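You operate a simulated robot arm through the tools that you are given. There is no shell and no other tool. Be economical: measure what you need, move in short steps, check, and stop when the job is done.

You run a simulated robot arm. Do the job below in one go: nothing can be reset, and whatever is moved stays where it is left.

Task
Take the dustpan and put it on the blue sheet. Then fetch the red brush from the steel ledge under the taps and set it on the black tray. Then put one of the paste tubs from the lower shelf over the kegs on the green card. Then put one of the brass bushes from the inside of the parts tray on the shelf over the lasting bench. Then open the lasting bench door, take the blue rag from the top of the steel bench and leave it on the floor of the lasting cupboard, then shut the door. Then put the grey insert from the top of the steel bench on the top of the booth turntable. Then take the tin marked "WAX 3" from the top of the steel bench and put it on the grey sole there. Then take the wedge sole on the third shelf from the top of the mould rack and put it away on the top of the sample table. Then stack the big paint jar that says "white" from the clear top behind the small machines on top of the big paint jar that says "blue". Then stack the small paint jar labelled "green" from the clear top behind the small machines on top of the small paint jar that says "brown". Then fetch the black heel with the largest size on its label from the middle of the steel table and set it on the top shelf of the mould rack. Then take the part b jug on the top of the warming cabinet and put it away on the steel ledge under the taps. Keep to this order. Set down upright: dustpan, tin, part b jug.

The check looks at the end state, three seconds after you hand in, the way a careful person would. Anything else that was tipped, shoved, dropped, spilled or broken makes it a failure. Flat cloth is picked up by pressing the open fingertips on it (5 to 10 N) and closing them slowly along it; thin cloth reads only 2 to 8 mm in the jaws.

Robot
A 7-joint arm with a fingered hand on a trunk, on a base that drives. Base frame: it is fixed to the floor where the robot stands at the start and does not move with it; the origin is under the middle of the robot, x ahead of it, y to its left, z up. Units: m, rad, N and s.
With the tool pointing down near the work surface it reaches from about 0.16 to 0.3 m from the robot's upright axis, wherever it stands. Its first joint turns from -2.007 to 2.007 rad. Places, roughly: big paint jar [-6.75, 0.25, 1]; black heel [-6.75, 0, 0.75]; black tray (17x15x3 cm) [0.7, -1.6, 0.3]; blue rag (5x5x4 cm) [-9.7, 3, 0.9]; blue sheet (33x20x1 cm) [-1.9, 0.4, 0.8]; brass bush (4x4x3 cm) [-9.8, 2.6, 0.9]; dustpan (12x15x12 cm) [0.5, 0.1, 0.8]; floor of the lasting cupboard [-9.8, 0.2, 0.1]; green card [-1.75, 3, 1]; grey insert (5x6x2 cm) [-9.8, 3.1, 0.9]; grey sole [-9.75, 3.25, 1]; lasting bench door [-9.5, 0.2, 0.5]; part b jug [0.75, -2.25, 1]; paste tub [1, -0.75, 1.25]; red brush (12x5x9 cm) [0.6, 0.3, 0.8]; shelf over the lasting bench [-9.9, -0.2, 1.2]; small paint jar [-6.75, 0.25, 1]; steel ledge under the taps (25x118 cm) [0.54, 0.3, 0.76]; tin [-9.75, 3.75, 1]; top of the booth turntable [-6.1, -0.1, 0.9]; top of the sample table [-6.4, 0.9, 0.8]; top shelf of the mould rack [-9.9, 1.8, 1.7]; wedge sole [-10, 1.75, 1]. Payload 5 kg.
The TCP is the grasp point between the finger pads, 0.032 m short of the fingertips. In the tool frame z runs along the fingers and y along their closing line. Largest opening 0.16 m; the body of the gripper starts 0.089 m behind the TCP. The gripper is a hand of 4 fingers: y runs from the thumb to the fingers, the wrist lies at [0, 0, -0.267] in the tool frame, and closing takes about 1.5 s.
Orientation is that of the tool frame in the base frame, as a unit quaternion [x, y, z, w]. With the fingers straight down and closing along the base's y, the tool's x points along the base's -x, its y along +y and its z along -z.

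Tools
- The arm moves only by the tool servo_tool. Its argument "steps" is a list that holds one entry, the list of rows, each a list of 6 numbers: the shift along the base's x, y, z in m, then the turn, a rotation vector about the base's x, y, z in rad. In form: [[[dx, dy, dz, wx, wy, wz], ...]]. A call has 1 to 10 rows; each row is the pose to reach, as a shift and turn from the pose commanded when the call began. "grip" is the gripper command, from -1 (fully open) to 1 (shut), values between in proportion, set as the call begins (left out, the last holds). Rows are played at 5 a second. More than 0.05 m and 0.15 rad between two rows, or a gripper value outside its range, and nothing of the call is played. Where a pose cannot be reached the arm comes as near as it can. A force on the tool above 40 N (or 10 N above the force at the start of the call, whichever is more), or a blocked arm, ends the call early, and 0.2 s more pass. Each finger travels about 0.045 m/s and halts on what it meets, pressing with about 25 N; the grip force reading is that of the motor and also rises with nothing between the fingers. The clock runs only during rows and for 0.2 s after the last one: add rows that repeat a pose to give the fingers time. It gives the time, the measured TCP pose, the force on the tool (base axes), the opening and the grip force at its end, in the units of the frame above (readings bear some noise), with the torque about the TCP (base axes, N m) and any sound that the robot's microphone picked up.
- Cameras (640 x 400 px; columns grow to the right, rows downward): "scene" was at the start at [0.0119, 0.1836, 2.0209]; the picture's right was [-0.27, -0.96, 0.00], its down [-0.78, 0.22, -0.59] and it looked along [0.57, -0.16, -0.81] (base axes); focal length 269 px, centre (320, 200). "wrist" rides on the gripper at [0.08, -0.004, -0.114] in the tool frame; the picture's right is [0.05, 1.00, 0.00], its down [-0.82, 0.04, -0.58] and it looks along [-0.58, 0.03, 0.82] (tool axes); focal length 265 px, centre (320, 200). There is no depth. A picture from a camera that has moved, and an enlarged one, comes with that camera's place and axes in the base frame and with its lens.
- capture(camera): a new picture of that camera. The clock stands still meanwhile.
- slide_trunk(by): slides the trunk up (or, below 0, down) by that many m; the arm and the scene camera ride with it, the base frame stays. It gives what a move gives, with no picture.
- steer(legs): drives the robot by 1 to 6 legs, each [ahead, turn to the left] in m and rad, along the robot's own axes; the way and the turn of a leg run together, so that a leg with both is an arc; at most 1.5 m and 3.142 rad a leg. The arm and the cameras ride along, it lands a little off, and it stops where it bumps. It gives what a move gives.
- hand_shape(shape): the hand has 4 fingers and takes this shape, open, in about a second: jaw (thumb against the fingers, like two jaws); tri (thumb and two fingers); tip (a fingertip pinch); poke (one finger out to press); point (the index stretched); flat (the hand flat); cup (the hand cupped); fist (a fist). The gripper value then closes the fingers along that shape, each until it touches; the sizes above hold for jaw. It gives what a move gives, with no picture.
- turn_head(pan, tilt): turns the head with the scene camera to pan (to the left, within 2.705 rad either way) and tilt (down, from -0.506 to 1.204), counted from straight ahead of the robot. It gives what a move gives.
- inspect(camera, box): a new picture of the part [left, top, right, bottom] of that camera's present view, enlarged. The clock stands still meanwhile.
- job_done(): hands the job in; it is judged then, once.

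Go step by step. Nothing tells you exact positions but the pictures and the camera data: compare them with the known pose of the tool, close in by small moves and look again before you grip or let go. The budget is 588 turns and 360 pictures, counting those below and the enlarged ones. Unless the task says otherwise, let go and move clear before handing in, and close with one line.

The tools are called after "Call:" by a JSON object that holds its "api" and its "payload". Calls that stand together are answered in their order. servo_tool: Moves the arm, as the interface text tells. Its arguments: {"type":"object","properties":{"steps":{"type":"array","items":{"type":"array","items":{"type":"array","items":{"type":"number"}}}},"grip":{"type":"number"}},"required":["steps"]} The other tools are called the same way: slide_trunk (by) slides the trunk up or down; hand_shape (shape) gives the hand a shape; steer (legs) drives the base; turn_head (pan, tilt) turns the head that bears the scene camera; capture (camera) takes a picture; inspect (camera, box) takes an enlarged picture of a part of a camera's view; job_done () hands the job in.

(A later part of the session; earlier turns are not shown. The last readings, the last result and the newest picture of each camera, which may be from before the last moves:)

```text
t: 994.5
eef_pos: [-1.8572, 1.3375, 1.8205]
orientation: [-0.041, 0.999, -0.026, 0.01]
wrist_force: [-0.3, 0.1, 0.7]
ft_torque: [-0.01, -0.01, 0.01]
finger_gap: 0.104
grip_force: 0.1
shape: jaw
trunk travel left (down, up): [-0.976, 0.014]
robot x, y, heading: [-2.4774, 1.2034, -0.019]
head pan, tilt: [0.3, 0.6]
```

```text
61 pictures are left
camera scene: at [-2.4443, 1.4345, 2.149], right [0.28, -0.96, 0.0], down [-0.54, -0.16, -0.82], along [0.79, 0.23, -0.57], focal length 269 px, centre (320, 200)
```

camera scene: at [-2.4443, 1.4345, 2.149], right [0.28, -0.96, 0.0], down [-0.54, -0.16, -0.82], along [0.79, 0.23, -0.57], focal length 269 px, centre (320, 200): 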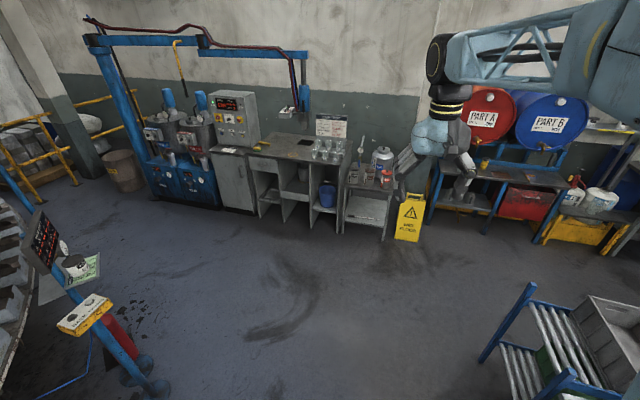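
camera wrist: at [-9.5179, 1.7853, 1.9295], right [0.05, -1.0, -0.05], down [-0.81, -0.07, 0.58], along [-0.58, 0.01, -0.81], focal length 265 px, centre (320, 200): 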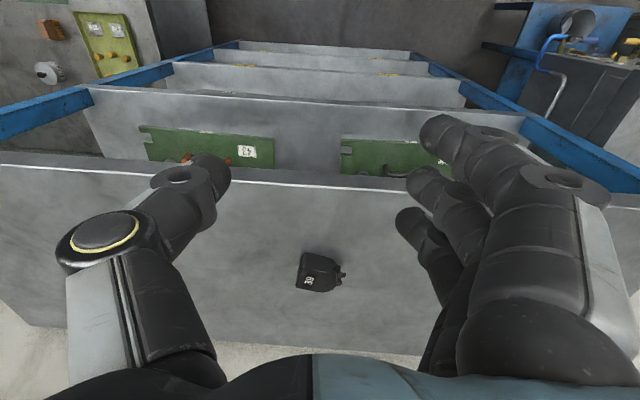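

The tub still stands on its card. Onward to the warming cabinet.

Call:
{"api": "steer", "payload": {"legs": [[1.5, 0], [0.08, 0], [0, -1.55], [1.5, 0], [1.5, 0], [0.35, 0]]}}

Call:
{"api": "steer", "payload": {"legs": [[0, 1.571], [0.3, 0]]}}

Call:
{"api": "turn_head", "payload": {"pan": 0.1, "tilt": 0.6}}

Call:
{"api": "capture", "payload": {"camera": "scene"}}

```text
t: 1009.5
eef_pos: [-0.7411, 0.077, 1.82]
orientation: [0.677, 0.736, -0.023, -0.013]
wrist_force: [-1.3, -1.9, -1.1]
ft_torque: [0.19, -0.05, -0.03]
finger_gap: 0.1039
grip_force: 0.0
shape: jaw
trunk travel left (down, up): [-0.976, 0.014]
robot x, y, heading: [-0.8671, 0.6993, -1.588]
head pan, tilt: [0.3, 0.6]
stopped in leg 4: the robot was blocked; the commanded pose is now the measured one
```

```text
t: 1011.9
eef_pos: [-0.4416, 0.3426, 1.8268]
orientation: [0.395, 0.918, -0.024, 0.004]
wrist_force: [-3.2, 0.2, 1.2]
ft_torque: [0.0, -0.25, 0.03]
finger_gap: 0.1042
grip_force: 0.0
shape: jaw
trunk travel left (down, up): [-0.976, 0.014]
robot x, y, heading: [-0.8828, 0.759, -1.115]
head pan, tilt: [0.3, 0.6]
stopped in leg 1: the robot was blocked; the commanded pose is now the measured one
```

```text
t: 1012.7
eef_pos: [-0.4204, 0.3456, 1.8213]
orientation: [0.395, 0.918, -0.027, -0.002]
wrist_force: [0.3, -0.1, -0.3]
ft_torque: [-0.02, 0.11, 0.0]
finger_gap: 0.1041
grip_force: 0.0
shape: jaw
trunk travel left (down, up): [-0.976, 0.014]
robot x, y, heading: [-0.8855, 0.7556, -1.114]
head pan, tilt: [0.099, 0.6]
```

```text
60 pictures are left
camera scene: at [-0.6769, 0.8267, 2.1485], right [-0.85, -0.53, 0.0], down [-0.3, 0.48, -0.82], along [0.43, -0.7, -0.57], focal length 269 px, centre (320, 200)
```

scene: 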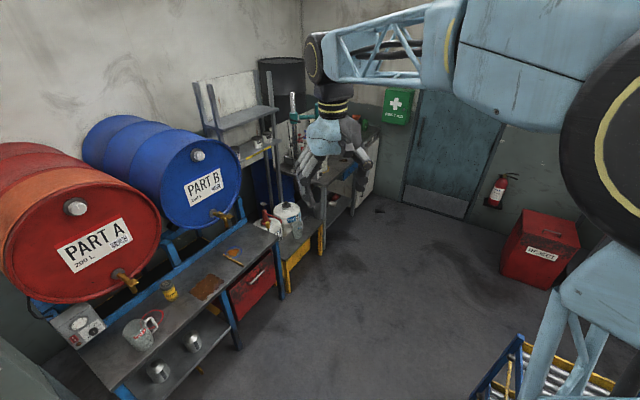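

I brushed the roller cart. I'll check that the dustpan and the cart are undisturbed.

Call:
{"api": "turn_head", "payload": {"pan": -1.3, "tilt": 0.7}}

Call:
{"api": "capture", "payload": {"camera": "scene"}}

```text
t: 1014.2
eef_pos: [-0.4232, 0.3453, 1.8226]
orientation: [0.395, 0.918, -0.026, -0.001]
wrist_force: [0.9, -0.1, 0.3]
ft_torque: [0.0, 0.02, -0.02]
finger_gap: 0.1039
grip_force: 0.1
shape: jaw
trunk travel left (down, up): [-0.976, 0.014]
robot x, y, heading: [-0.8888, 0.7566, -1.113]
head pan, tilt: [-1.3, 0.7]
```

```text
59 pictures are left
camera scene: at [-0.7911, 0.8455, 2.1404], right [-0.66, 0.75, 0.0], down [0.48, 0.43, -0.77], along [-0.57, -0.51, -0.64], focal length 269 px, centre (320, 200)
```

scene: 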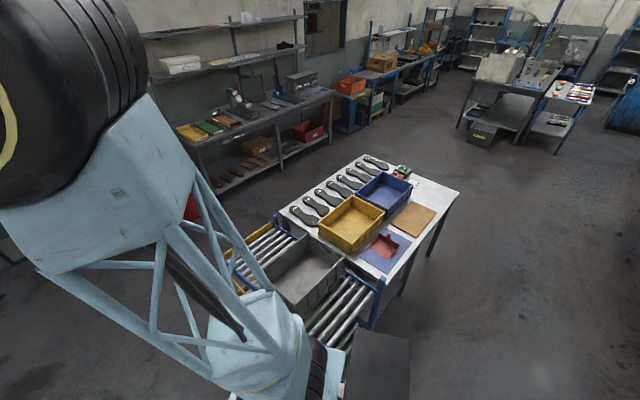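

The dustpan and cart are where they were. I'll move away from the cart and continue.

Call:
{"api": "steer", "payload": {"legs": [[0.45, 0.0], [0, -0.4], [1.5, 0], [0.9, 0]]}}

Call:
{"api": "turn_head", "payload": {"pan": 0.9, "tilt": 0.6}}

Call:
{"api": "capture", "payload": {"camera": "scene"}}

```text
t: 1015.6
eef_pos: [-0.4125, 0.2906, 1.8226]
orientation: [0.405, 0.914, -0.026, -0.003]
wrist_force: [0.1, -0.3, -0.6]
ft_torque: [0.04, 0.02, -0.02]
finger_gap: 0.1039
grip_force: 0.1
shape: jaw
trunk travel left (down, up): [-0.976, 0.014]
robot x, y, heading: [-0.8632, 0.721, -1.26]
head pan, tilt: [-1.3, 0.7]
stopped in leg 1: the robot was blocked; the commanded pose is now the measured one
```

```text
t: 1017.7
eef_pos: [-0.4131, 0.2939, 1.8231]
orientation: [0.405, 0.914, -0.026, -0.001]
wrist_force: [-0.5, -0.1, 0.0]
ft_torque: [0.03, 0.02, -0.01]
finger_gap: 0.1039
grip_force: 0.1
shape: jaw
trunk travel left (down, up): [-0.976, 0.014]
robot x, y, heading: [-0.8622, 0.719, -1.266]
head pan, tilt: [0.901, 0.6]
```

```text
58 pictures are left
camera scene: at [-0.6018, 0.8067, 2.149], right [-0.35, -0.94, 0.0], down [-0.53, 0.2, -0.82], along [0.77, -0.29, -0.57], focal length 269 px, centre (320, 200)
```

scene: 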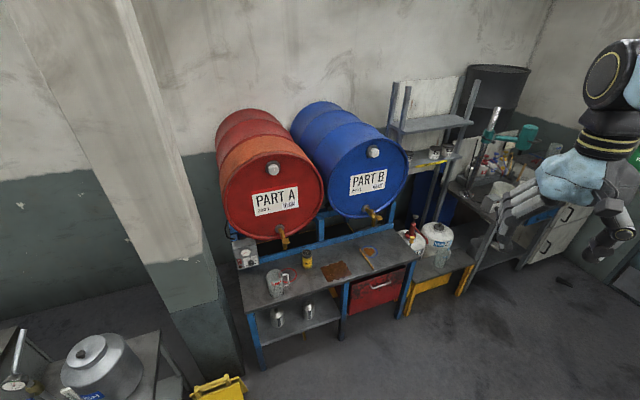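

Call:
{"api": "steer", "payload": {"legs": [[-0.3, 0], [0, 1.266], [0.45, 0]]}}

Call:
{"api": "steer", "payload": {"legs": [[0, -1.571], [1.5, 0], [1.5, 0], [0.2, 0]]}}

```text
t: 1025.3
eef_pos: [0.0325, 1.3051, 1.8227]
orientation: [-0.214, 0.976, -0.022, 0.015]
wrist_force: [0.6, -0.4, 0.1]
ft_torque: [0.01, 0.0, 0.0]
finger_gap: 0.1044
grip_force: 0.1
shape: jaw
trunk travel left (down, up): [-0.976, 0.014]
robot x, y, heading: [-0.5054, 1.0036, 0.005]
head pan, tilt: [0.901, 0.6]
```

```text
t: 1042.4
eef_pos: [-0.1404, -2.3404, 1.8224]
orientation: [0.526, 0.85, -0.022, -0.01]
wrist_force: [-0.8, 7.3, 1.7]
ft_torque: [-0.48, 0.08, -0.51]
finger_gap: 0.1044
grip_force: 0.2
shape: jaw
trunk travel left (down, up): [-0.976, 0.014]
robot x, y, heading: [-0.4568, -1.8163, -1.533]
head pan, tilt: [0.901, 0.6]
stopped in leg 3: the force on the tool passed its limit at 95 N (the readings are from after the stop); the commanded pose is now the measured one
```

The hand reached the end wall. I'll back off, turn toward the cabinet and look.

Call:
{"api": "steer", "payload": {"legs": [[-0.25, 0], [0, 1.25]]}}

Call:
{"api": "turn_head", "payload": {"pan": -0.4, "tilt": 0.6}}

Call:
{"api": "capture", "payload": {"camera": "scene"}}

```text
t: 1047.5
eef_pos: [0.1302, -1.4329, 1.8227]
orientation: [-0.069, 0.997, -0.023, 0.004]
wrist_force: [0.0, 0.3, 0.3]
ft_torque: [-0.01, 0.0, -0.01]
finger_gap: 0.1041
grip_force: 0.1
shape: jaw
trunk travel left (down, up): [-0.976, 0.014]
robot x, y, heading: [-0.4662, -1.5642, -0.286]
head pan, tilt: [0.901, 0.6]
```

```text
t: 1049.0
eef_pos: [0.1301, -1.4332, 1.8219]
orientation: [-0.069, 0.997, -0.024, 0.004]
wrist_force: [-0.1, -0.4, -0.1]
ft_torque: [-0.01, 0.02, 0.0]
finger_gap: 0.104
grip_force: 0.1
shape: jaw
trunk travel left (down, up): [-0.976, 0.014]
robot x, y, heading: [-0.4666, -1.5692, -0.286]
head pan, tilt: [-0.4, 0.6]
```

```text
57 pictures are left
camera scene: at [-0.3985, -1.4114, 2.149], right [-0.63, -0.77, 0.0], down [-0.44, 0.36, -0.83], along [0.64, -0.52, -0.56], focal length 269 px, centre (320, 200)
```

scene: 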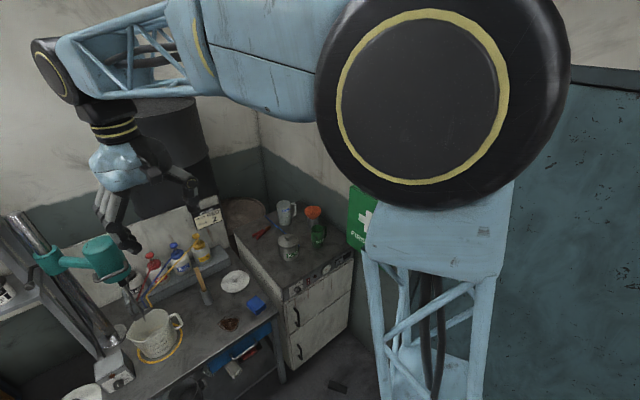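

Call:
{"api": "inspect", "payload": {"camera": "scene", "box": [220, 180, 360, 300]}}

```text
3.33 times, centred on (290, 240) of scene
camera zoom: at [-0.3985, -1.4114, 2.149], right [-0.63, -0.77, 0.0], down [-0.44, 0.36, -0.83], along [0.64, -0.52, -0.56], focal length 896 px, centre (420, 67)
```

zoom: 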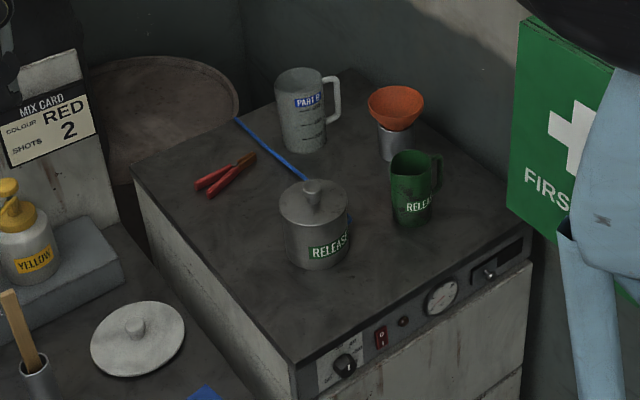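

The PART B jug stands at the back of the cabinet near (0.945, -2.175), handle toward me and right. I'll shift the hand left to stay clear of the wall and drive up.

Call:
{"api": "servo_tool", "payload": {"steps": [[[0.012, 0.045, 0, 0, 0, 0], [0.024, 0.09, 0, 0, 0, 0], [0.036, 0.135, 0, 0, 0, 0], [0.048, 0.18, 0, 0, 0, 0], [0.06, 0.22, 0, 0, 0, 0]]]}}

Call:
{"api": "steer", "payload": {"legs": [[0, -0.42], [0.55, 0], [0, 0.7]]}}

Call:
{"api": "turn_head", "payload": {"pan": -0.2, "tilt": 0.7}}

Call:
{"api": "capture", "payload": {"camera": "scene"}}

```text
t: 1050.2
eef_pos: [0.1926, -1.2089, 1.8179]
orientation: [-0.069, 0.997, -0.024, 0.003]
wrist_force: [-0.4, 0.4, 0.2]
ft_torque: [-0.07, 0.02, 0.03]
finger_gap: 0.1041
grip_force: 0.0
shape: jaw
trunk travel left (down, up): [-0.976, 0.014]
robot x, y, heading: [-0.4687, -1.5668, -0.284]
head pan, tilt: [-0.4, 0.6]
```

```text
t: 1054.1
eef_pos: [0.6059, -1.7999, 1.8279]
orientation: [0.144, 0.989, -0.028, 0.005]
wrist_force: [-1.5, 1.5, 1.4]
ft_torque: [-0.08, -0.13, 0.02]
finger_gap: 0.1042
grip_force: 0.1
shape: jaw
trunk travel left (down, up): [-0.976, 0.014]
robot x, y, heading: [-0.1221, -1.869, -0.713]
head pan, tilt: [-0.4, 0.6]
stopped in leg 2: the robot was blocked; the commanded pose is now the measured one
```

```text
t: 1054.8
eef_pos: [0.6215, -1.8139, 1.8214]
orientation: [0.146, 0.989, -0.025, 0.0]
wrist_force: [0.8, -0.7, -0.2]
ft_torque: [0.08, 0.07, -0.01]
finger_gap: 0.1042
grip_force: 0.1
shape: jaw
trunk travel left (down, up): [-0.976, 0.014]
robot x, y, heading: [-0.1223, -1.869, -0.718]
head pan, tilt: [-0.201, 0.7]
```

```text
55 pictures are left
camera scene: at [0.0237, -1.7455, 2.1401], right [-0.79, -0.61, 0.0], down [-0.39, 0.51, -0.76], along [0.46, -0.61, -0.65], focal length 269 px, centre (320, 200)
```

scene: 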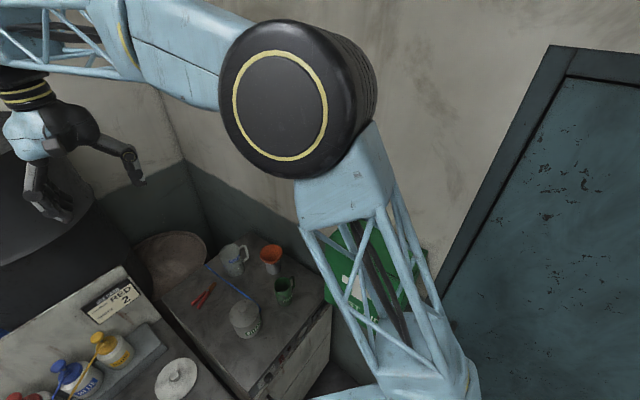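

Call:
{"api": "turn_head", "payload": {"pan": 0.3, "tilt": 1.15}}

Call:
{"api": "capture", "payload": {"camera": "scene"}}

```text
t: 1055.7
eef_pos: [0.6178, -1.8116, 1.8229]
orientation: [0.145, 0.989, -0.025, 0.001]
wrist_force: [0.6, 0.4, 0.0]
ft_torque: [0.05, 0.0, 0.02]
finger_gap: 0.1041
grip_force: 0.2
shape: jaw
trunk travel left (down, up): [-0.976, 0.014]
robot x, y, heading: [-0.1228, -1.8704, -0.713]
head pan, tilt: [0.3, 1.15]
```

```text
54 pictures are left
camera scene: at [0.0227, -1.6994, 2.1073], right [-0.4, -0.91, 0.0], down [-0.83, 0.37, -0.41], along [0.37, -0.17, -0.91], focal length 269 px, centre (320, 200)
```

scene: 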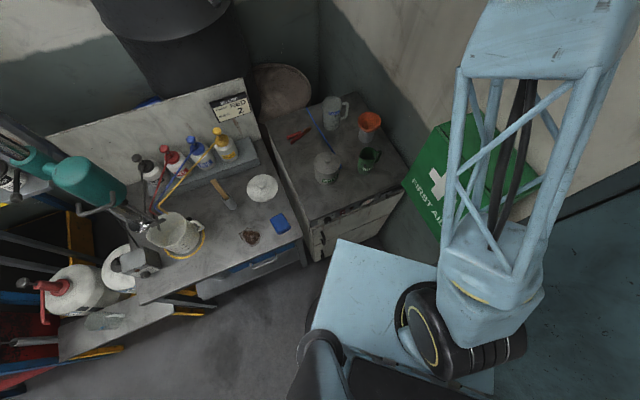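

Call:
{"api": "steer", "payload": {"legs": [[-0.15, 0], [0, 0.71]]}}

Call:
{"api": "turn_head", "payload": {"pan": -0.5, "tilt": 1.1}}

Call:
{"api": "capture", "payload": {"camera": "scene"}}

```text
t: 1059.1
eef_pos: [0.2906, -1.2463, 1.8237]
orientation: [-0.204, 0.979, -0.024, 0.011]
wrist_force: [-0.1, 0.4, -1.4]
ft_torque: [-0.04, -0.02, 0.0]
finger_gap: 0.1042
grip_force: 0.1
shape: jaw
trunk travel left (down, up): [-0.976, 0.014]
robot x, y, heading: [-0.2368, -1.7702, -0.017]
head pan, tilt: [0.3, 1.15]
```

```text
t: 1060.2
eef_pos: [0.2903, -1.2469, 1.8233]
orientation: [-0.204, 0.979, -0.024, 0.011]
wrist_force: [-1.0, 0.1, -0.2]
ft_torque: [-0.02, -0.04, 0.01]
finger_gap: 0.1041
grip_force: 0.1
shape: jaw
trunk travel left (down, up): [-0.976, 0.014]
robot x, y, heading: [-0.2378, -1.7688, -0.012]
head pan, tilt: [-0.499, 1.1]
```

```text
53 pictures are left
camera scene: at [-0.2363, -1.5959, 2.1104], right [-0.49, -0.87, 0.0], down [-0.78, 0.44, -0.45], along [0.4, -0.22, -0.89], focal length 269 px, centre (320, 200)
```

scene: 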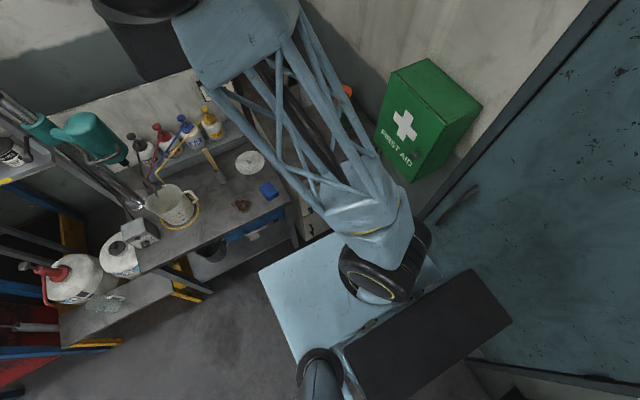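

I'll stand a little further left, clear of the doorstop on the floor, and reach the jug diagonally with a tilted hand.

Call:
{"api": "steer", "payload": {"legs": [[0, 0.4], [0.27, 0], [0, -0.93]]}}

Call:
{"api": "slide_trunk", "payload": {"by": -0.4}}

Call:
{"api": "turn_head", "payload": {"pan": 0.0, "tilt": 0.6}}

Call:
{"api": "capture", "payload": {"camera": "scene"}}

```text
t: 1065.9
eef_pos: [0.7358, -1.4906, 1.8237]
orientation: [0.066, 0.997, -0.025, 0.004]
wrist_force: [0.0, -0.3, -0.3]
ft_torque: [0.0, -0.01, 0.01]
finger_gap: 0.1039
grip_force: 0.0
shape: jaw
trunk travel left (down, up): [-0.976, 0.014]
robot x, y, heading: [0.0133, -1.6697, -0.552]
head pan, tilt: [-0.499, 1.1]
```

```text
t: 1069.7
eef_pos: [0.7363, -1.4908, 1.4223]
orientation: [0.065, 0.998, -0.026, 0.003]
wrist_force: [-0.7, -0.6, 1.0]
ft_torque: [0.0, -0.02, 0.01]
finger_gap: 0.1041
grip_force: 0.0
shape: jaw
trunk travel left (down, up): [-0.576, 0.414]
robot x, y, heading: [0.0131, -1.6712, -0.552]
head pan, tilt: [-0.499, 1.1]
```

```text
t: 1070.7
eef_pos: [0.7364, -1.4907, 1.4229]
orientation: [0.065, 0.998, -0.025, 0.003]
wrist_force: [0.1, 0.7, 0.2]
ft_torque: [-0.03, -0.01, 0.0]
finger_gap: 0.1041
grip_force: 0.1
shape: jaw
trunk travel left (down, up): [-0.576, 0.414]
robot x, y, heading: [0.0137, -1.6679, -0.549]
head pan, tilt: [0.0, 0.6]
```

```text
52 pictures are left
camera scene: at [0.1482, -1.5085, 1.7489], right [-0.53, -0.85, 0.0], down [-0.48, 0.3, -0.82], along [0.7, -0.43, -0.57], focal length 269 px, centre (320, 200)
```

scene: 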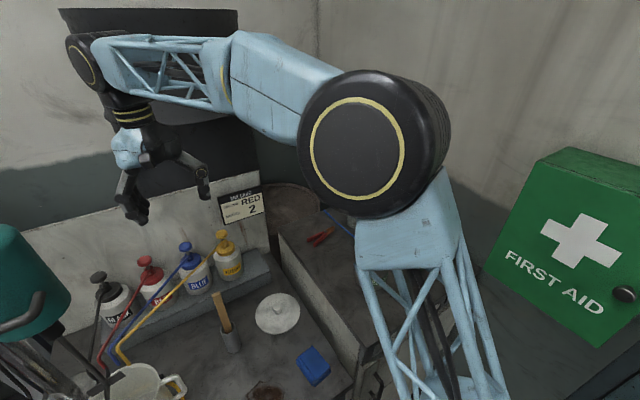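

Call:
{"api": "servo_tool", "payload": {"steps": [[[0.005, -0.045, 0, 0, 0, 0.02], [0.01, -0.09, 0, 0, 0, 0.04], [0.015, -0.135, 0, 0, 0, 0.06], [0.02, -0.18, 0, 0, 0, 0.08], [0.025, -0.225, 0, 0, 0, 0.1], [0.03, -0.27, 0, 0, 0, 0.12], [0.035, -0.315, 0, 0, 0, 0.14], [0.04, -0.36, 0, 0, 0, 0.16], [0.045, -0.405, 0, 0, 0, 0.18], [0.05, -0.45, 0, 0, 0, 0.2]]], "grip": -0.7}}

Call:
{"api": "servo_tool", "payload": {"steps": [[[0, -0.045, -0.01, 0.01, -0.12, 0], [0, -0.09, -0.02, 0.02, -0.24, 0], [0, -0.135, -0.03, 0.03, -0.36, 0], [0, -0.18, -0.04, 0.04, -0.48, 0], [0, -0.21, -0.06, 0.05, -0.6, 0], [0, -0.23, -0.09, 0.05, -0.68, 0]]]}}

Call:
{"api": "capture", "payload": {"camera": "wrist"}}

Call:
{"api": "capture", "payload": {"camera": "scene"}}

```text
t: 1072.8
eef_pos: [0.786, -1.9443, 1.4232]
orientation: [-0.036, 0.999, -0.023, 0.006]
wrist_force: [-0.2, -1.0, -0.2]
ft_torque: [0.01, 0.0, 0.01]
finger_gap: 0.1355
grip_force: 0.1
shape: jaw
trunk travel left (down, up): [-0.576, 0.414]
robot x, y, heading: [0.0153, -1.6663, -0.55]
head pan, tilt: [0.0, 0.6]
```

```text
t: 1074.2
eef_pos: [0.7864, -2.171, 1.3334]
orientation: [-0.025, 0.94, -0.01, 0.341]
wrist_force: [-0.4, -0.7, 0.4]
ft_torque: [0.05, 0.02, 0.05]
finger_gap: 0.1358
grip_force: 0.1
shape: jaw
trunk travel left (down, up): [-0.576, 0.414]
robot x, y, heading: [0.0146, -1.6653, -0.556]
head pan, tilt: [0.0, 0.6]
```

```text
51 pictures are left
camera wrist: at [0.6512, -2.1805, 1.3703], right [-0.08, 0.99, -0.07], down [0.25, 0.09, 0.96], along [0.96, 0.06, -0.26], focal length 265 px, centre (320, 200)
```

wrist: 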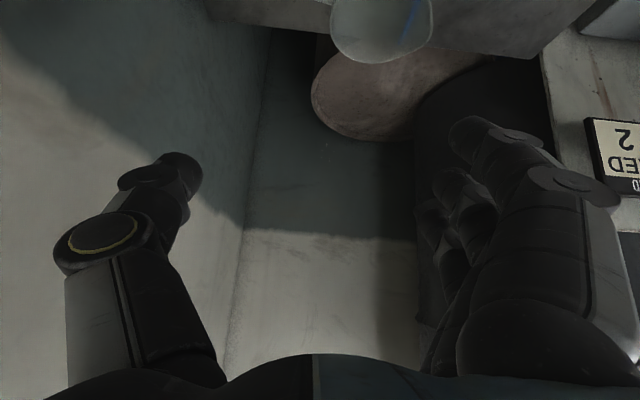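

```text
50 pictures are left
camera scene: at [0.1477, -1.5103, 1.7492], right [-0.53, -0.85, 0.0], down [-0.48, 0.3, -0.82], along [0.7, -0.43, -0.57], focal length 269 px, centre (320, 200)
```

scene: 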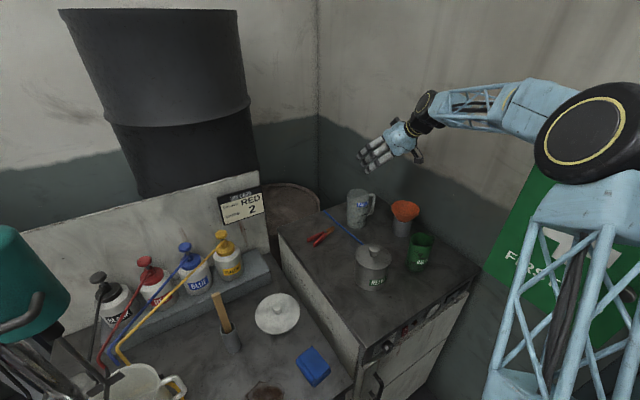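

Call:
{"api": "inspect", "payload": {"camera": "scene", "box": [300, 130, 460, 300]}}

```text
2.35 times, centred on (380, 215) of scene
camera zoom: at [0.1477, -1.5103, 1.7492], right [-0.53, -0.85, 0.0], down [-0.48, 0.3, -0.82], along [0.7, -0.43, -0.57], focal length 633 px, centre (179, 165)
```

zoom: 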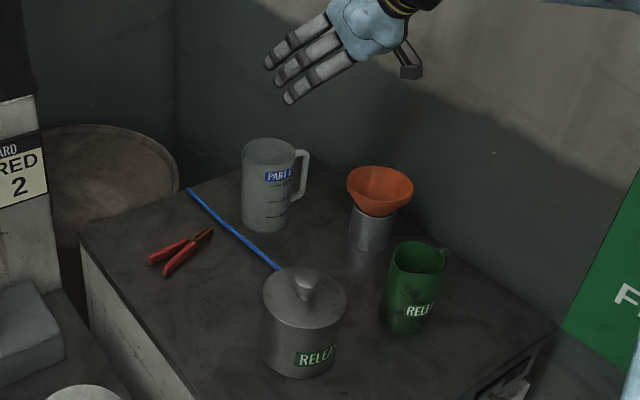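

Call:
{"api": "servo_tool", "payload": {"steps": [[[-0.04, 0.015, 0, 0, 0, 0], [-0.08, 0.03, 0, 0, 0, 0], [-0.12, 0.045, 0, 0, 0, 0]]]}}

Call:
{"api": "capture", "payload": {"camera": "wrist"}}

```text
t: 1075.0
eef_pos: [0.6662, -2.126, 1.3351]
orientation: [-0.026, 0.94, -0.01, 0.341]
wrist_force: [-0.7, -0.4, 0.2]
ft_torque: [-0.02, -0.01, -0.01]
finger_gap: 0.1357
grip_force: 0.1
shape: jaw
trunk travel left (down, up): [-0.576, 0.414]
robot x, y, heading: [0.0165, -1.6655, -0.552]
head pan, tilt: [0.0, 0.6]
```

```text
48 pictures are left
camera wrist: at [0.5305, -2.1348, 1.3721], right [-0.08, 0.99, -0.07], down [0.25, 0.09, 0.96], along [0.96, 0.06, -0.26], focal length 265 px, centre (320, 200)
```

wrist: 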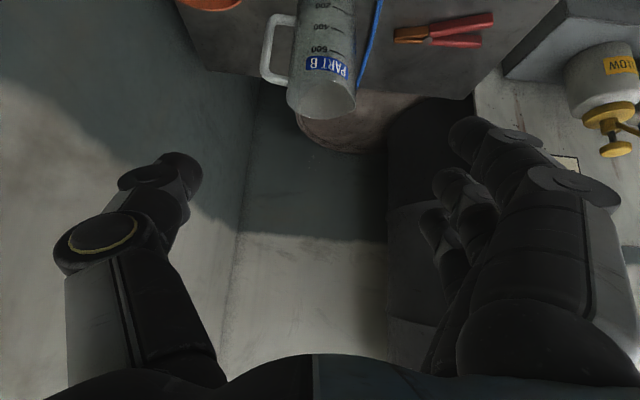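

The jug's handle points toward the wall, right where my thumb would go. I'll turn the hand about 60° so thumb and fingers land beside the handle.

Call:
{"api": "servo_tool", "payload": {"steps": [[[0.01, 0.015, 0, 0, 0, -0.13], [0.02, 0.03, 0, 0, 0, -0.26], [0.03, 0.045, 0, 0, 0, -0.39], [0.04, 0.06, 0, 0, 0, -0.52], [0.05, 0.075, 0, 0, 0, -0.65], [0.06, 0.09, 0, 0, 0, -0.78], [0.07, 0.105, 0, 0, 0, -0.91], [0.08, 0.12, 0, 0, 0, -1.04]]], "grip": -1}}

Call:
{"api": "capture", "payload": {"camera": "wrist"}}

```text
t: 1076.8
eef_pos: [0.7463, -2.0062, 1.3327]
orientation: [0.446, 0.828, -0.178, 0.29]
wrist_force: [0.8, -0.5, -0.1]
ft_torque: [-0.03, -0.02, -0.01]
finger_gap: 0.1601
grip_force: 0.0
shape: jaw
trunk travel left (down, up): [-0.576, 0.414]
robot x, y, heading: [0.0148, -1.6674, -0.554]
head pan, tilt: [0.0, 0.6]
```

```text
47 pictures are left
camera wrist: at [0.6705, -1.8957, 1.3699], right [0.82, 0.57, -0.07], down [0.2, -0.17, 0.96], along [0.54, -0.8, -0.26], focal length 265 px, centre (320, 200)
```

wrist: 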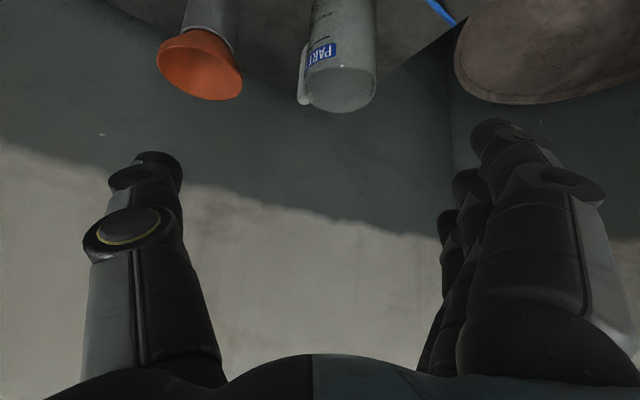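

Three wrist views agree on the jug at (0.843, -2.12), rim z≈1.15. I'll move to a pre-grasp along the hand's axis and look.

Call:
{"api": "servo_tool", "payload": {"steps": [[[0.008, 0.012, -0.03, 0, 0, 0], [0.017, 0.022, -0.06, 0, 0, 0], [0.03, 0.005, -0.09, 0, 0, 0], [0.045, -0.02, -0.12, 0, 0, 0]]], "grip": -0.8}}

Call:
{"api": "capture", "payload": {"camera": "wrist"}}

Call:
{"api": "inspect", "payload": {"camera": "scene", "box": [300, 110, 460, 300]}}

```text
t: 1077.8
eef_pos: [0.7901, -2.0248, 1.213]
orientation: [0.446, 0.828, -0.178, 0.29]
wrist_force: [0.7, -0.5, -0.6]
ft_torque: [0.0, 0.02, 0.01]
finger_gap: 0.1444
grip_force: 0.0
shape: jaw
trunk travel left (down, up): [-0.576, 0.414]
robot x, y, heading: [0.0157, -1.6673, -0.554]
head pan, tilt: [0.0, 0.6]
```

```text
46 pictures are left
camera wrist: at [0.7148, -1.9146, 1.25], right [0.82, 0.57, -0.07], down [0.2, -0.18, 0.96], along [0.54, -0.8, -0.26], focal length 265 px, centre (320, 200)
```

wrist: 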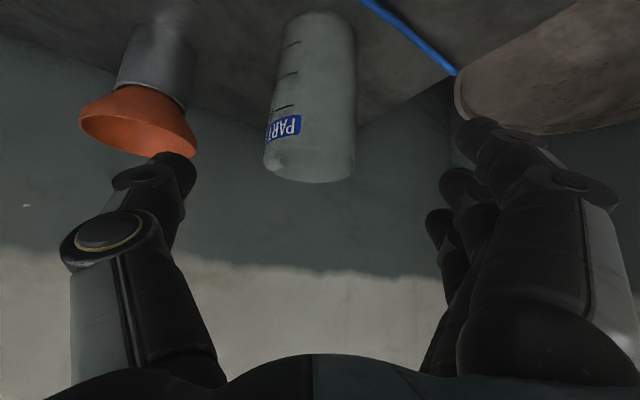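

```text
2.11 times, centred on (380, 205) of scene
camera zoom: at [0.1492, -1.5091, 1.7489], right [-0.53, -0.85, 0.0], down [-0.48, 0.3, -0.82], along [0.7, -0.43, -0.57], focal length 566 px, centre (194, 190)
```

zoom: 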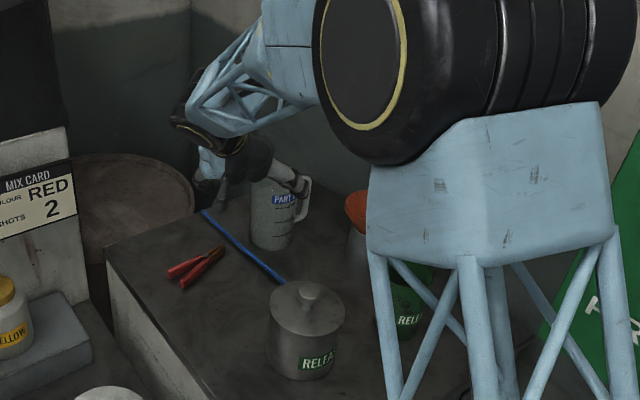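

The handle points away from the hand, so thumb and fingers are clear of it. I'll slide in along the axis and close.

Call:
{"api": "servo_tool", "payload": {"steps": [[[0.013, -0.024, -0.032, 0, 0, 0], [0.026, -0.048, -0.064, 0, 0, 0], [0.039, -0.072, -0.096, 0, 0, 0], [0.052, -0.095, -0.125, 0, 0, 0]]]}}

Call:
{"api": "capture", "payload": {"camera": "wrist"}}

```text
t: 1078.8
eef_pos: [0.8429, -2.1224, 1.0876]
orientation: [0.445, 0.828, -0.178, 0.29]
wrist_force: [0.0, 0.1, -0.1]
ft_torque: [-0.02, 0.05, 0.0]
finger_gap: 0.1441
grip_force: 0.0
shape: jaw
trunk travel left (down, up): [-0.576, 0.414]
robot x, y, heading: [0.017, -1.6681, -0.555]
head pan, tilt: [0.0, 0.6]
```

```text
44 pictures are left
camera wrist: at [0.7672, -2.012, 1.1246], right [0.82, 0.57, -0.07], down [0.2, -0.18, 0.96], along [0.54, -0.8, -0.26], focal length 265 px, centre (320, 200)
```

wrist: 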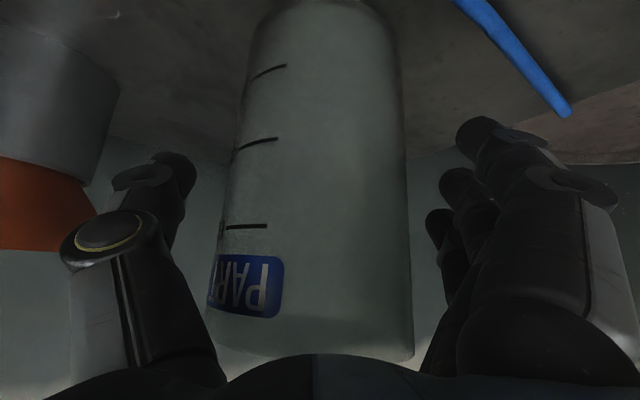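

Call:
{"api": "servo_tool", "payload": {"steps": [[[0, 0, 0, 0, 0, 0], [0, 0, 0, 0, 0, 0], [0, 0, 0, 0, 0, 0], [0, 0, 0, 0, 0, 0], [0, 0, 0, 0, 0, 0], [0, 0, 0, 0, 0, 0], [0, 0, 0, 0, 0, 0], [0, 0, 0, 0, 0, 0], [0, 0, 0, 0, 0, 0]]], "grip": 1}}

Call:
{"api": "servo_tool", "payload": {"steps": [[[0, 0, 0.01, 0, 0, 0], [0, 0, 0.03, 0, 0, 0], [0, 0, 0.06, 0, 0, 0]]]}}

Call:
{"api": "capture", "payload": {"camera": "wrist"}}

```text
t: 1080.8
eef_pos: [0.8422, -2.1231, 1.0889]
orientation: [0.445, 0.829, -0.177, 0.29]
wrist_force: [1.0, -1.2, -0.5]
ft_torque: [0.07, -0.07, 0.03]
finger_gap: 0.0744
grip_force: 24.9
shape: jaw
trunk travel left (down, up): [-0.576, 0.414]
robot x, y, heading: [0.0183, -1.6663, -0.554]
head pan, tilt: [0.0, 0.6]
```

```text
t: 1081.7
eef_pos: [0.8414, -2.122, 1.1495]
orientation: [0.444, 0.829, -0.177, 0.291]
wrist_force: [-0.3, -0.5, -0.9]
ft_torque: [0.03, -0.02, -0.02]
finger_gap: 0.074
grip_force: 24.9
shape: jaw
trunk travel left (down, up): [-0.576, 0.414]
robot x, y, heading: [0.0163, -1.6707, -0.554]
head pan, tilt: [0.0, 0.6]
```

```text
43 pictures are left
camera wrist: at [0.7658, -2.011, 1.1857], right [0.82, 0.57, -0.07], down [0.2, -0.18, 0.96], along [0.54, -0.8, -0.26], focal length 265 px, centre (320, 200)
```

wrist: 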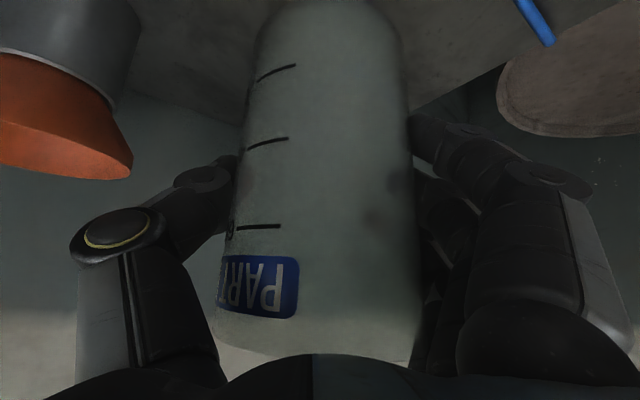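

The PART B jug is up. I'll raise it, pull it in, and drive to the ledge's free right end near (0.50, -0.19), away from the puddles.

Call:
{"api": "slide_trunk", "payload": {"by": 0.25}}

Call:
{"api": "servo_tool", "payload": {"steps": [[[-0.035, 0.02, 0, 0, 0, 0], [-0.07, 0.04, 0, 0, 0, 0], [-0.105, 0.06, 0, 0, 0, 0], [-0.14, 0.08, 0, 0, 0, 0]]]}}

Call:
{"api": "steer", "payload": {"legs": [[-0.45, 0], [0, 0.554]]}}

Call:
{"api": "capture", "payload": {"camera": "scene"}}

```text
t: 1084.2
eef_pos: [0.8418, -2.1224, 1.397]
orientation: [0.446, 0.828, -0.178, 0.29]
wrist_force: [0.2, -0.5, -1.0]
ft_torque: [0.0, -0.01, 0.03]
finger_gap: 0.0742
grip_force: 25.0
shape: jaw
trunk travel left (down, up): [-0.826, 0.164]
robot x, y, heading: [0.0103, -1.6673, -0.552]
head pan, tilt: [0.0, 0.6]
```

```text
t: 1085.2
eef_pos: [0.7032, -2.0408, 1.398]
orientation: [0.446, 0.828, -0.178, 0.291]
wrist_force: [0.3, -0.2, -1.0]
ft_torque: [0.05, -0.02, 0.02]
finger_gap: 0.0745
grip_force: 25.2
shape: jaw
trunk travel left (down, up): [-0.826, 0.164]
robot x, y, heading: [0.0146, -1.6677, -0.554]
head pan, tilt: [0.0, 0.6]
```

```text
t: 1089.5
eef_pos: [0.4157, -1.3816, 1.398]
orientation: [0.197, 0.92, -0.09, 0.328]
wrist_force: [0.1, 0.0, -1.3]
ft_torque: [0.0, 0.0, -0.02]
finger_gap: 0.0741
grip_force: 25.2
shape: jaw
trunk travel left (down, up): [-0.826, 0.164]
robot x, y, heading: [-0.3655, -1.4306, 0.01]
head pan, tilt: [0.0, 0.6]
```

```text
42 pictures are left
camera scene: at [-0.3384, -1.2294, 1.999], right [0.01, -1.0, 0.0], down [-0.56, -0.01, -0.83], along [0.83, 0.01, -0.56], focal length 269 px, centre (320, 200)
```

scene: 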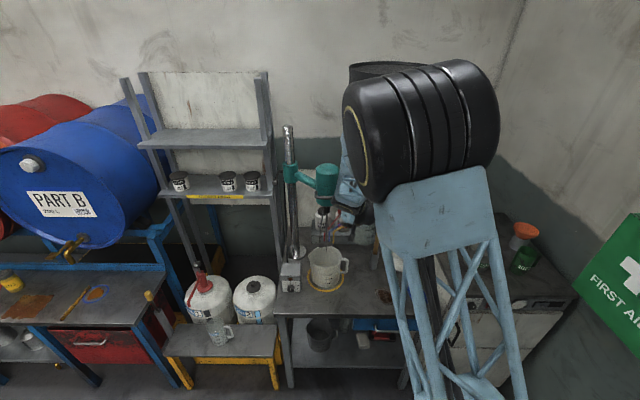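

Call:
{"api": "steer", "payload": {"legs": [[-0.2, 0], [0, 1.561], [1.17, 0], [0, -1.571]]}}

Call:
{"api": "turn_head", "payload": {"pan": -0.1, "tilt": 0.75}}

Call:
{"api": "capture", "payload": {"camera": "scene"}}

```text
t: 1104.6
eef_pos: [0.2292, -0.2337, 1.3978]
orientation: [0.205, 0.918, -0.093, 0.327]
wrist_force: [0.4, 0.1, -1.4]
ft_torque: [0.02, 0.01, 0.01]
finger_gap: 0.0741
grip_force: 24.9
shape: jaw
trunk travel left (down, up): [-0.826, 0.164]
robot x, y, heading: [-0.5542, -0.2749, -0.005]
head pan, tilt: [0.0, 0.6]
```

```text
t: 1105.3
eef_pos: [0.2291, -0.2352, 1.3982]
orientation: [0.204, 0.918, -0.093, 0.327]
wrist_force: [0.5, -0.6, -0.8]
ft_torque: [0.01, 0.04, -0.01]
finger_gap: 0.0738
grip_force: 25.2
shape: jaw
trunk travel left (down, up): [-0.826, 0.164]
robot x, y, heading: [-0.5541, -0.28, -0.001]
head pan, tilt: [-0.099, 0.75]
```

```text
41 pictures are left
camera scene: at [-0.5289, -0.0794, 1.9862], right [-0.1, -0.99, 0.0], down [-0.68, 0.07, -0.73], along [0.73, -0.08, -0.68], focal length 269 px, centre (320, 200)
```

scene: 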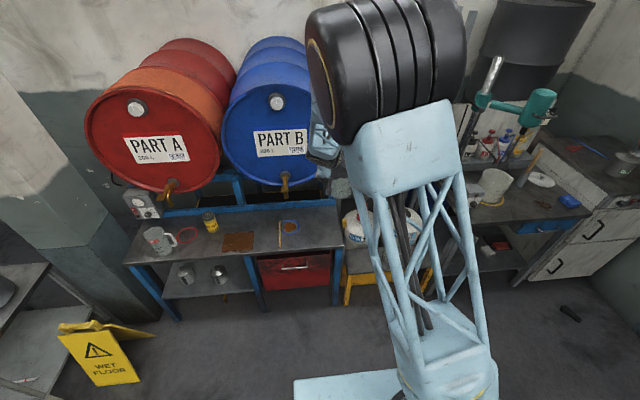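

The doorstop and ledge look as before. I'll place the jug at about (0.47, -0.21), clear of tap B. Driving up and lowering.

Call:
{"api": "steer", "payload": {"legs": [[0.2, 0]]}}

Call:
{"api": "servo_tool", "payload": {"steps": [[[0.02, 0.012, 0, 0, 0, 0], [0.041, 0.024, 0, 0, 0, 0]]]}}

Call:
{"api": "slide_trunk", "payload": {"by": -0.36}}

Call:
{"api": "capture", "payload": {"camera": "wrist"}}

Call:
{"api": "capture", "payload": {"camera": "scene"}}

```text
t: 1106.9
eef_pos: [0.4348, -0.2364, 1.3963]
orientation: [0.205, 0.918, -0.093, 0.326]
wrist_force: [-0.1, 0.5, -1.3]
ft_torque: [0.0, 0.05, 0.01]
finger_gap: 0.0739
grip_force: 24.7
shape: jaw
trunk travel left (down, up): [-0.826, 0.164]
robot x, y, heading: [-0.3495, -0.2796, -0.004]
head pan, tilt: [-0.099, 0.75]
```

```text
t: 1107.5
eef_pos: [0.4756, -0.2135, 1.3954]
orientation: [0.204, 0.918, -0.093, 0.327]
wrist_force: [-0.5, -0.1, -1.9]
ft_torque: [0.03, -0.05, 0.01]
finger_gap: 0.0739
grip_force: 25.0
shape: jaw
trunk travel left (down, up): [-0.826, 0.164]
robot x, y, heading: [-0.346, -0.276, -0.003]
head pan, tilt: [-0.099, 0.75]
```

```text
t: 1111.0
eef_pos: [0.4747, -0.2132, 1.0365]
orientation: [0.205, 0.918, -0.093, 0.327]
wrist_force: [0.8, -0.1, -0.8]
ft_torque: [0.02, -0.03, 0.03]
finger_gap: 0.0738
grip_force: 25.1
shape: jaw
trunk travel left (down, up): [-0.466, 0.524]
robot x, y, heading: [-0.351, -0.2748, -0.006]
head pan, tilt: [-0.099, 0.75]
```

```text
40 pictures are left
camera wrist: at [0.3513, -0.1583, 1.0743], right [0.4, 0.91, -0.07], down [0.27, -0.04, 0.96], along [0.88, -0.4, -0.26], focal length 265 px, centre (320, 200)
```

wrist: 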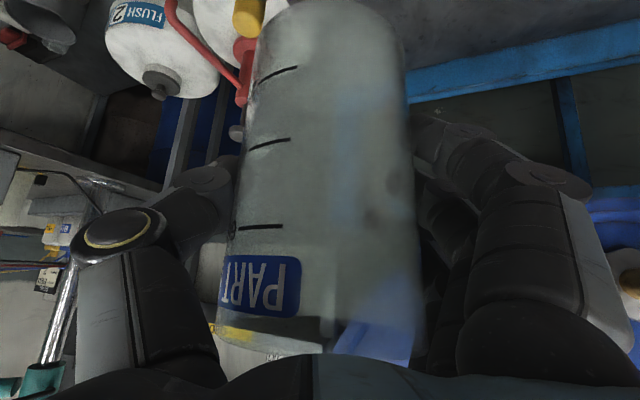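

```text
39 pictures are left
camera scene: at [-0.3246, -0.0805, 1.6262], right [-0.1, -0.99, 0.0], down [-0.68, 0.07, -0.73], along [0.73, -0.08, -0.68], focal length 269 px, centre (320, 200)
```

scene: 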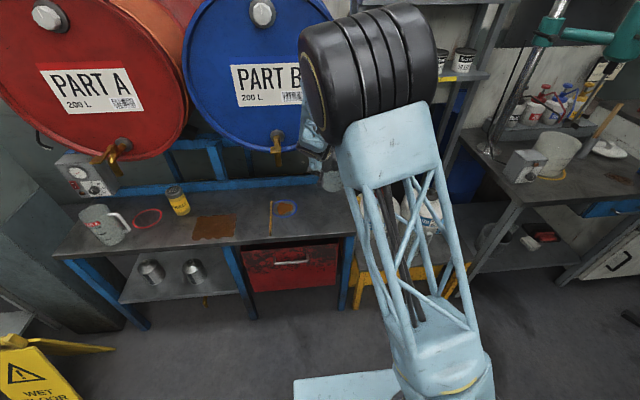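

Call:
{"api": "inspect", "payload": {"camera": "scene", "box": [240, 110, 380, 260]}}

```text
2.67 times, centred on (310, 185) of scene
camera zoom: at [-0.3246, -0.0805, 1.6262], right [-0.1, -0.99, 0.0], down [-0.68, 0.07, -0.73], along [0.73, -0.08, -0.68], focal length 717 px, centre (347, 240)
```

zoom: 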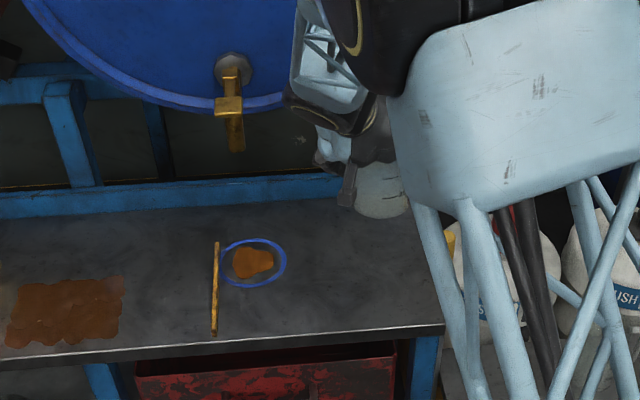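

Call:
{"api": "servo_tool", "payload": {"steps": [[[0, 0, -0.04, 0, 0, 0], [0, 0, -0.08, 0, 0, 0], [0, 0, -0.12, 0, 0, 0], [0, 0, -0.13, 0, 0, 0]]]}}

Call:
{"api": "capture", "payload": {"camera": "wrist"}}

Call:
{"api": "inspect", "payload": {"camera": "scene", "box": [240, 110, 380, 260]}}

```text
t: 1112.0
eef_pos: [0.4755, -0.2126, 0.906]
orientation: [0.205, 0.918, -0.094, 0.327]
wrist_force: [-0.1, 0.5, -1.0]
ft_torque: [0.0, 0.04, 0.01]
finger_gap: 0.0741
grip_force: 24.9
shape: jaw
trunk travel left (down, up): [-0.466, 0.524]
robot x, y, heading: [-0.35, -0.2779, 0.0]
head pan, tilt: [-0.099, 0.75]
```

```text
37 pictures are left
camera wrist: at [0.3517, -0.158, 0.944], right [0.4, 0.91, -0.07], down [0.27, -0.04, 0.96], along [0.88, -0.4, -0.26], focal length 265 px, centre (320, 200)
```

wrist: 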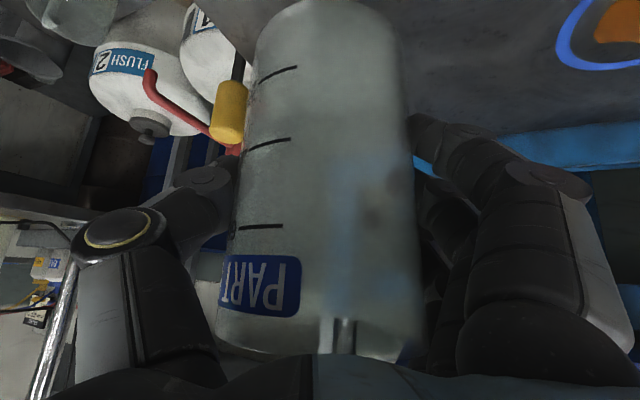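

```text
2.67 times, centred on (310, 185) of scene
camera zoom: at [-0.3242, -0.0801, 1.6261], right [-0.1, -0.99, 0.0], down [-0.68, 0.07, -0.73], along [0.73, -0.08, -0.68], focal length 717 px, centre (347, 240)
```

zoom: 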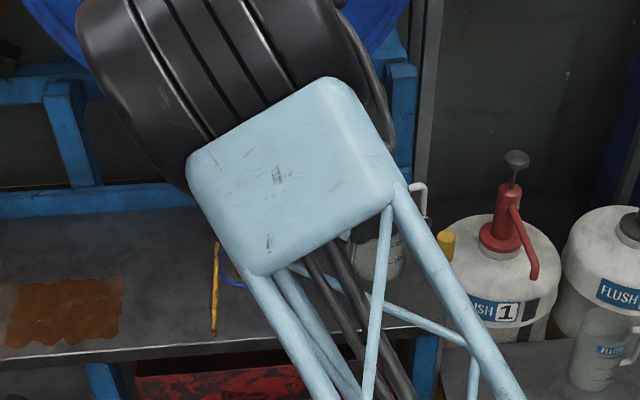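

Call:
{"api": "servo_tool", "payload": {"steps": [[[0, 0.003, -0.006, 0, 0, 0], [0, 0.003, -0.012, 0, 0, 0], [0, 0.003, -0.018, 0, 0, 0], [0, 0.003, -0.024, 0, 0, 0]]]}}

Call:
{"api": "capture", "payload": {"camera": "wrist"}}

```text
t: 1113.0
eef_pos: [0.4741, -0.2111, 0.8839]
orientation: [0.204, 0.918, -0.093, 0.327]
wrist_force: [-0.1, 1.4, -1.7]
ft_torque: [0.01, 0.0, 0.03]
finger_gap: 0.0738
grip_force: 24.8
shape: jaw
trunk travel left (down, up): [-0.466, 0.524]
robot x, y, heading: [-0.3532, -0.2754, -0.007]
head pan, tilt: [-0.099, 0.75]
```

```text
35 pictures are left
camera wrist: at [0.3511, -0.1551, 0.9205], right [0.4, 0.91, -0.07], down [0.27, -0.04, 0.96], along [0.88, -0.4, -0.26], focal length 265 px, centre (320, 200)
```

wrist: 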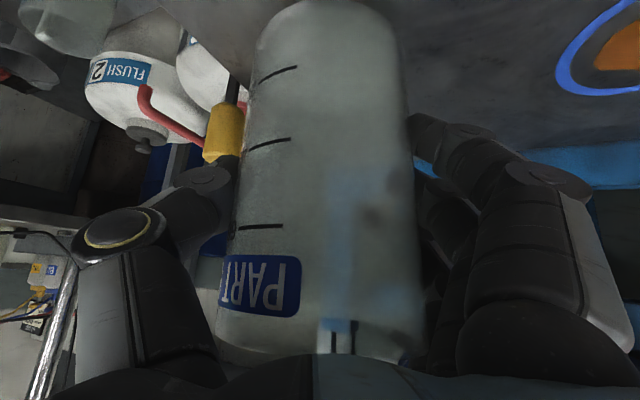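

The yellow-handled tool stands close to my thumb, so I'll shift 3.5 cm left before setting down.

Call:
{"api": "servo_tool", "payload": {"steps": [[[0, 0.005, 0.01, 0, 0, 0], [0, 0.02, 0.01, 0, 0, 0], [0, 0.035, 0.01, 0, 0, 0]]]}}

Call:
{"api": "capture", "payload": {"camera": "wrist"}}

```text
t: 1113.8
eef_pos: [0.4735, -0.1747, 0.8933]
orientation: [0.204, 0.918, -0.093, 0.328]
wrist_force: [-0.8, 0.9, -0.4]
ft_torque: [0.03, -0.01, -0.01]
finger_gap: 0.0739
grip_force: 25.2
shape: jaw
trunk travel left (down, up): [-0.466, 0.524]
robot x, y, heading: [-0.3485, -0.2744, -0.006]
head pan, tilt: [-0.099, 0.75]
```

```text
34 pictures are left
camera wrist: at [0.3504, -0.1197, 0.9297], right [0.4, 0.91, -0.07], down [0.27, -0.04, 0.96], along [0.88, -0.4, -0.26], focal length 265 px, centre (320, 200)
```

wrist: 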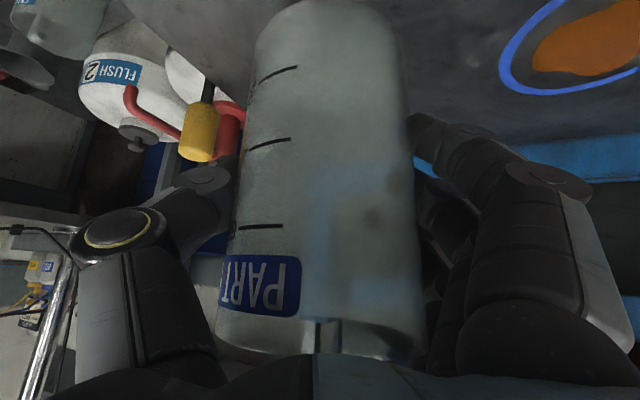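

Call:
{"api": "servo_tool", "payload": {"steps": [[[0, 0, -0.008, 0, 0, 0], [0, 0, -0.014, 0, 0, 0], [0, 0, -0.02, 0, 0, 0], [0, 0, -0.025, 0, 0, 0], [0, 0, -0.03, 0, 0, 0]]]}}

```text
t: 1115.0
eef_pos: [0.4738, -0.1753, 0.8632]
orientation: [0.204, 0.918, -0.093, 0.327]
wrist_force: [-0.2, -0.3, -1.5]
ft_torque: [-0.01, 0.0, 0.01]
finger_gap: 0.0736
grip_force: 24.7
shape: jaw
trunk travel left (down, up): [-0.466, 0.524]
robot x, y, heading: [-0.3507, -0.2783, -0.012]
head pan, tilt: [-0.099, 0.75]
```

Call:
{"api": "servo_tool", "payload": {"steps": [[[0, 0, -0.005, 0, 0, 0], [0, 0, -0.01, 0, 0, 0], [0, 0, -0.015, 0, 0, 0], [0, 0, -0.02, 0, 0, 0], [0, 0, -0.025, 0, 0, 0]]]}}

Call:
{"api": "capture", "payload": {"camera": "wrist"}}

```text
t: 1116.3
eef_pos: [0.479, -0.1758, 0.8445]
orientation: [0.206, 0.916, -0.091, 0.332]
wrist_force: [-0.7, 0.2, 18.9]
ft_torque: [0.33, -0.13, 0.05]
finger_gap: 0.074
grip_force: 25.2
shape: jaw
trunk travel left (down, up): [-0.466, 0.524]
robot x, y, heading: [-0.3494, -0.2749, -0.006]
head pan, tilt: [-0.099, 0.75]
stopped in row 5: the force on the tool passed its limit at 42 N (the readings are from after the stop); the commanded pose is now the measured one
```

```text
33 pictures are left
camera wrist: at [0.3549, -0.1207, 0.8811], right [0.4, 0.91, -0.06], down [0.26, -0.04, 0.97], along [0.88, -0.4, -0.25], focal length 265 px, centre (320, 200)
```

wrist: 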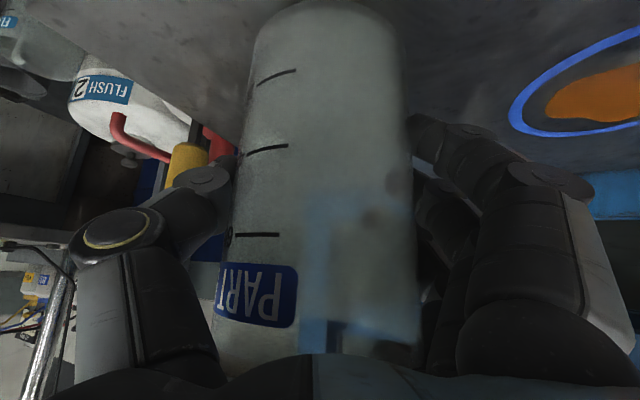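

The jug is seated. I'll ease off, open gently, and withdraw along the hand's axis.

Call:
{"api": "servo_tool", "payload": {"steps": [[[0, 0, 0.002, 0, 0, 0], [0, 0, 0.002, 0, 0, 0], [0, 0, 0.002, 0, 0, 0], [0, 0, 0.002, 0, 0, 0], [0, 0, 0.002, 0, 0, 0]]], "grip": -0.4}}

Call:
{"api": "capture", "payload": {"camera": "wrist"}}

```text
t: 1117.5
eef_pos: [0.4782, -0.1758, 0.8436]
orientation: [0.205, 0.917, -0.092, 0.331]
wrist_force: [0.6, 1.4, 0.2]
ft_torque: [0.01, -0.03, -0.01]
finger_gap: 0.1115
grip_force: 0.0
shape: jaw
trunk travel left (down, up): [-0.466, 0.524]
robot x, y, heading: [-0.3523, -0.2776, -0.004]
head pan, tilt: [-0.099, 0.75]
```

```text
32 pictures are left
camera wrist: at [0.3546, -0.1206, 0.8805], right [0.4, 0.91, -0.07], down [0.26, -0.04, 0.96], along [0.88, -0.4, -0.26], focal length 265 px, centre (320, 200)
```

wrist: 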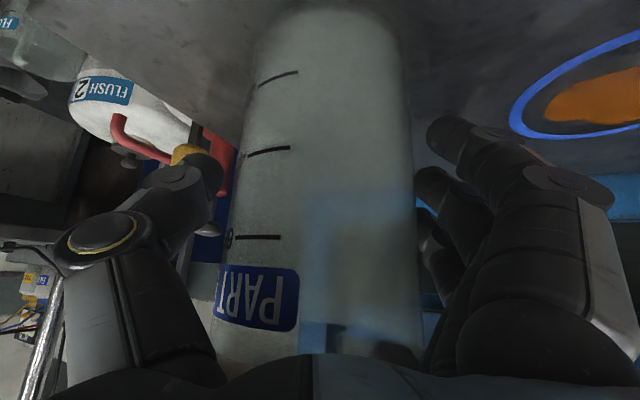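

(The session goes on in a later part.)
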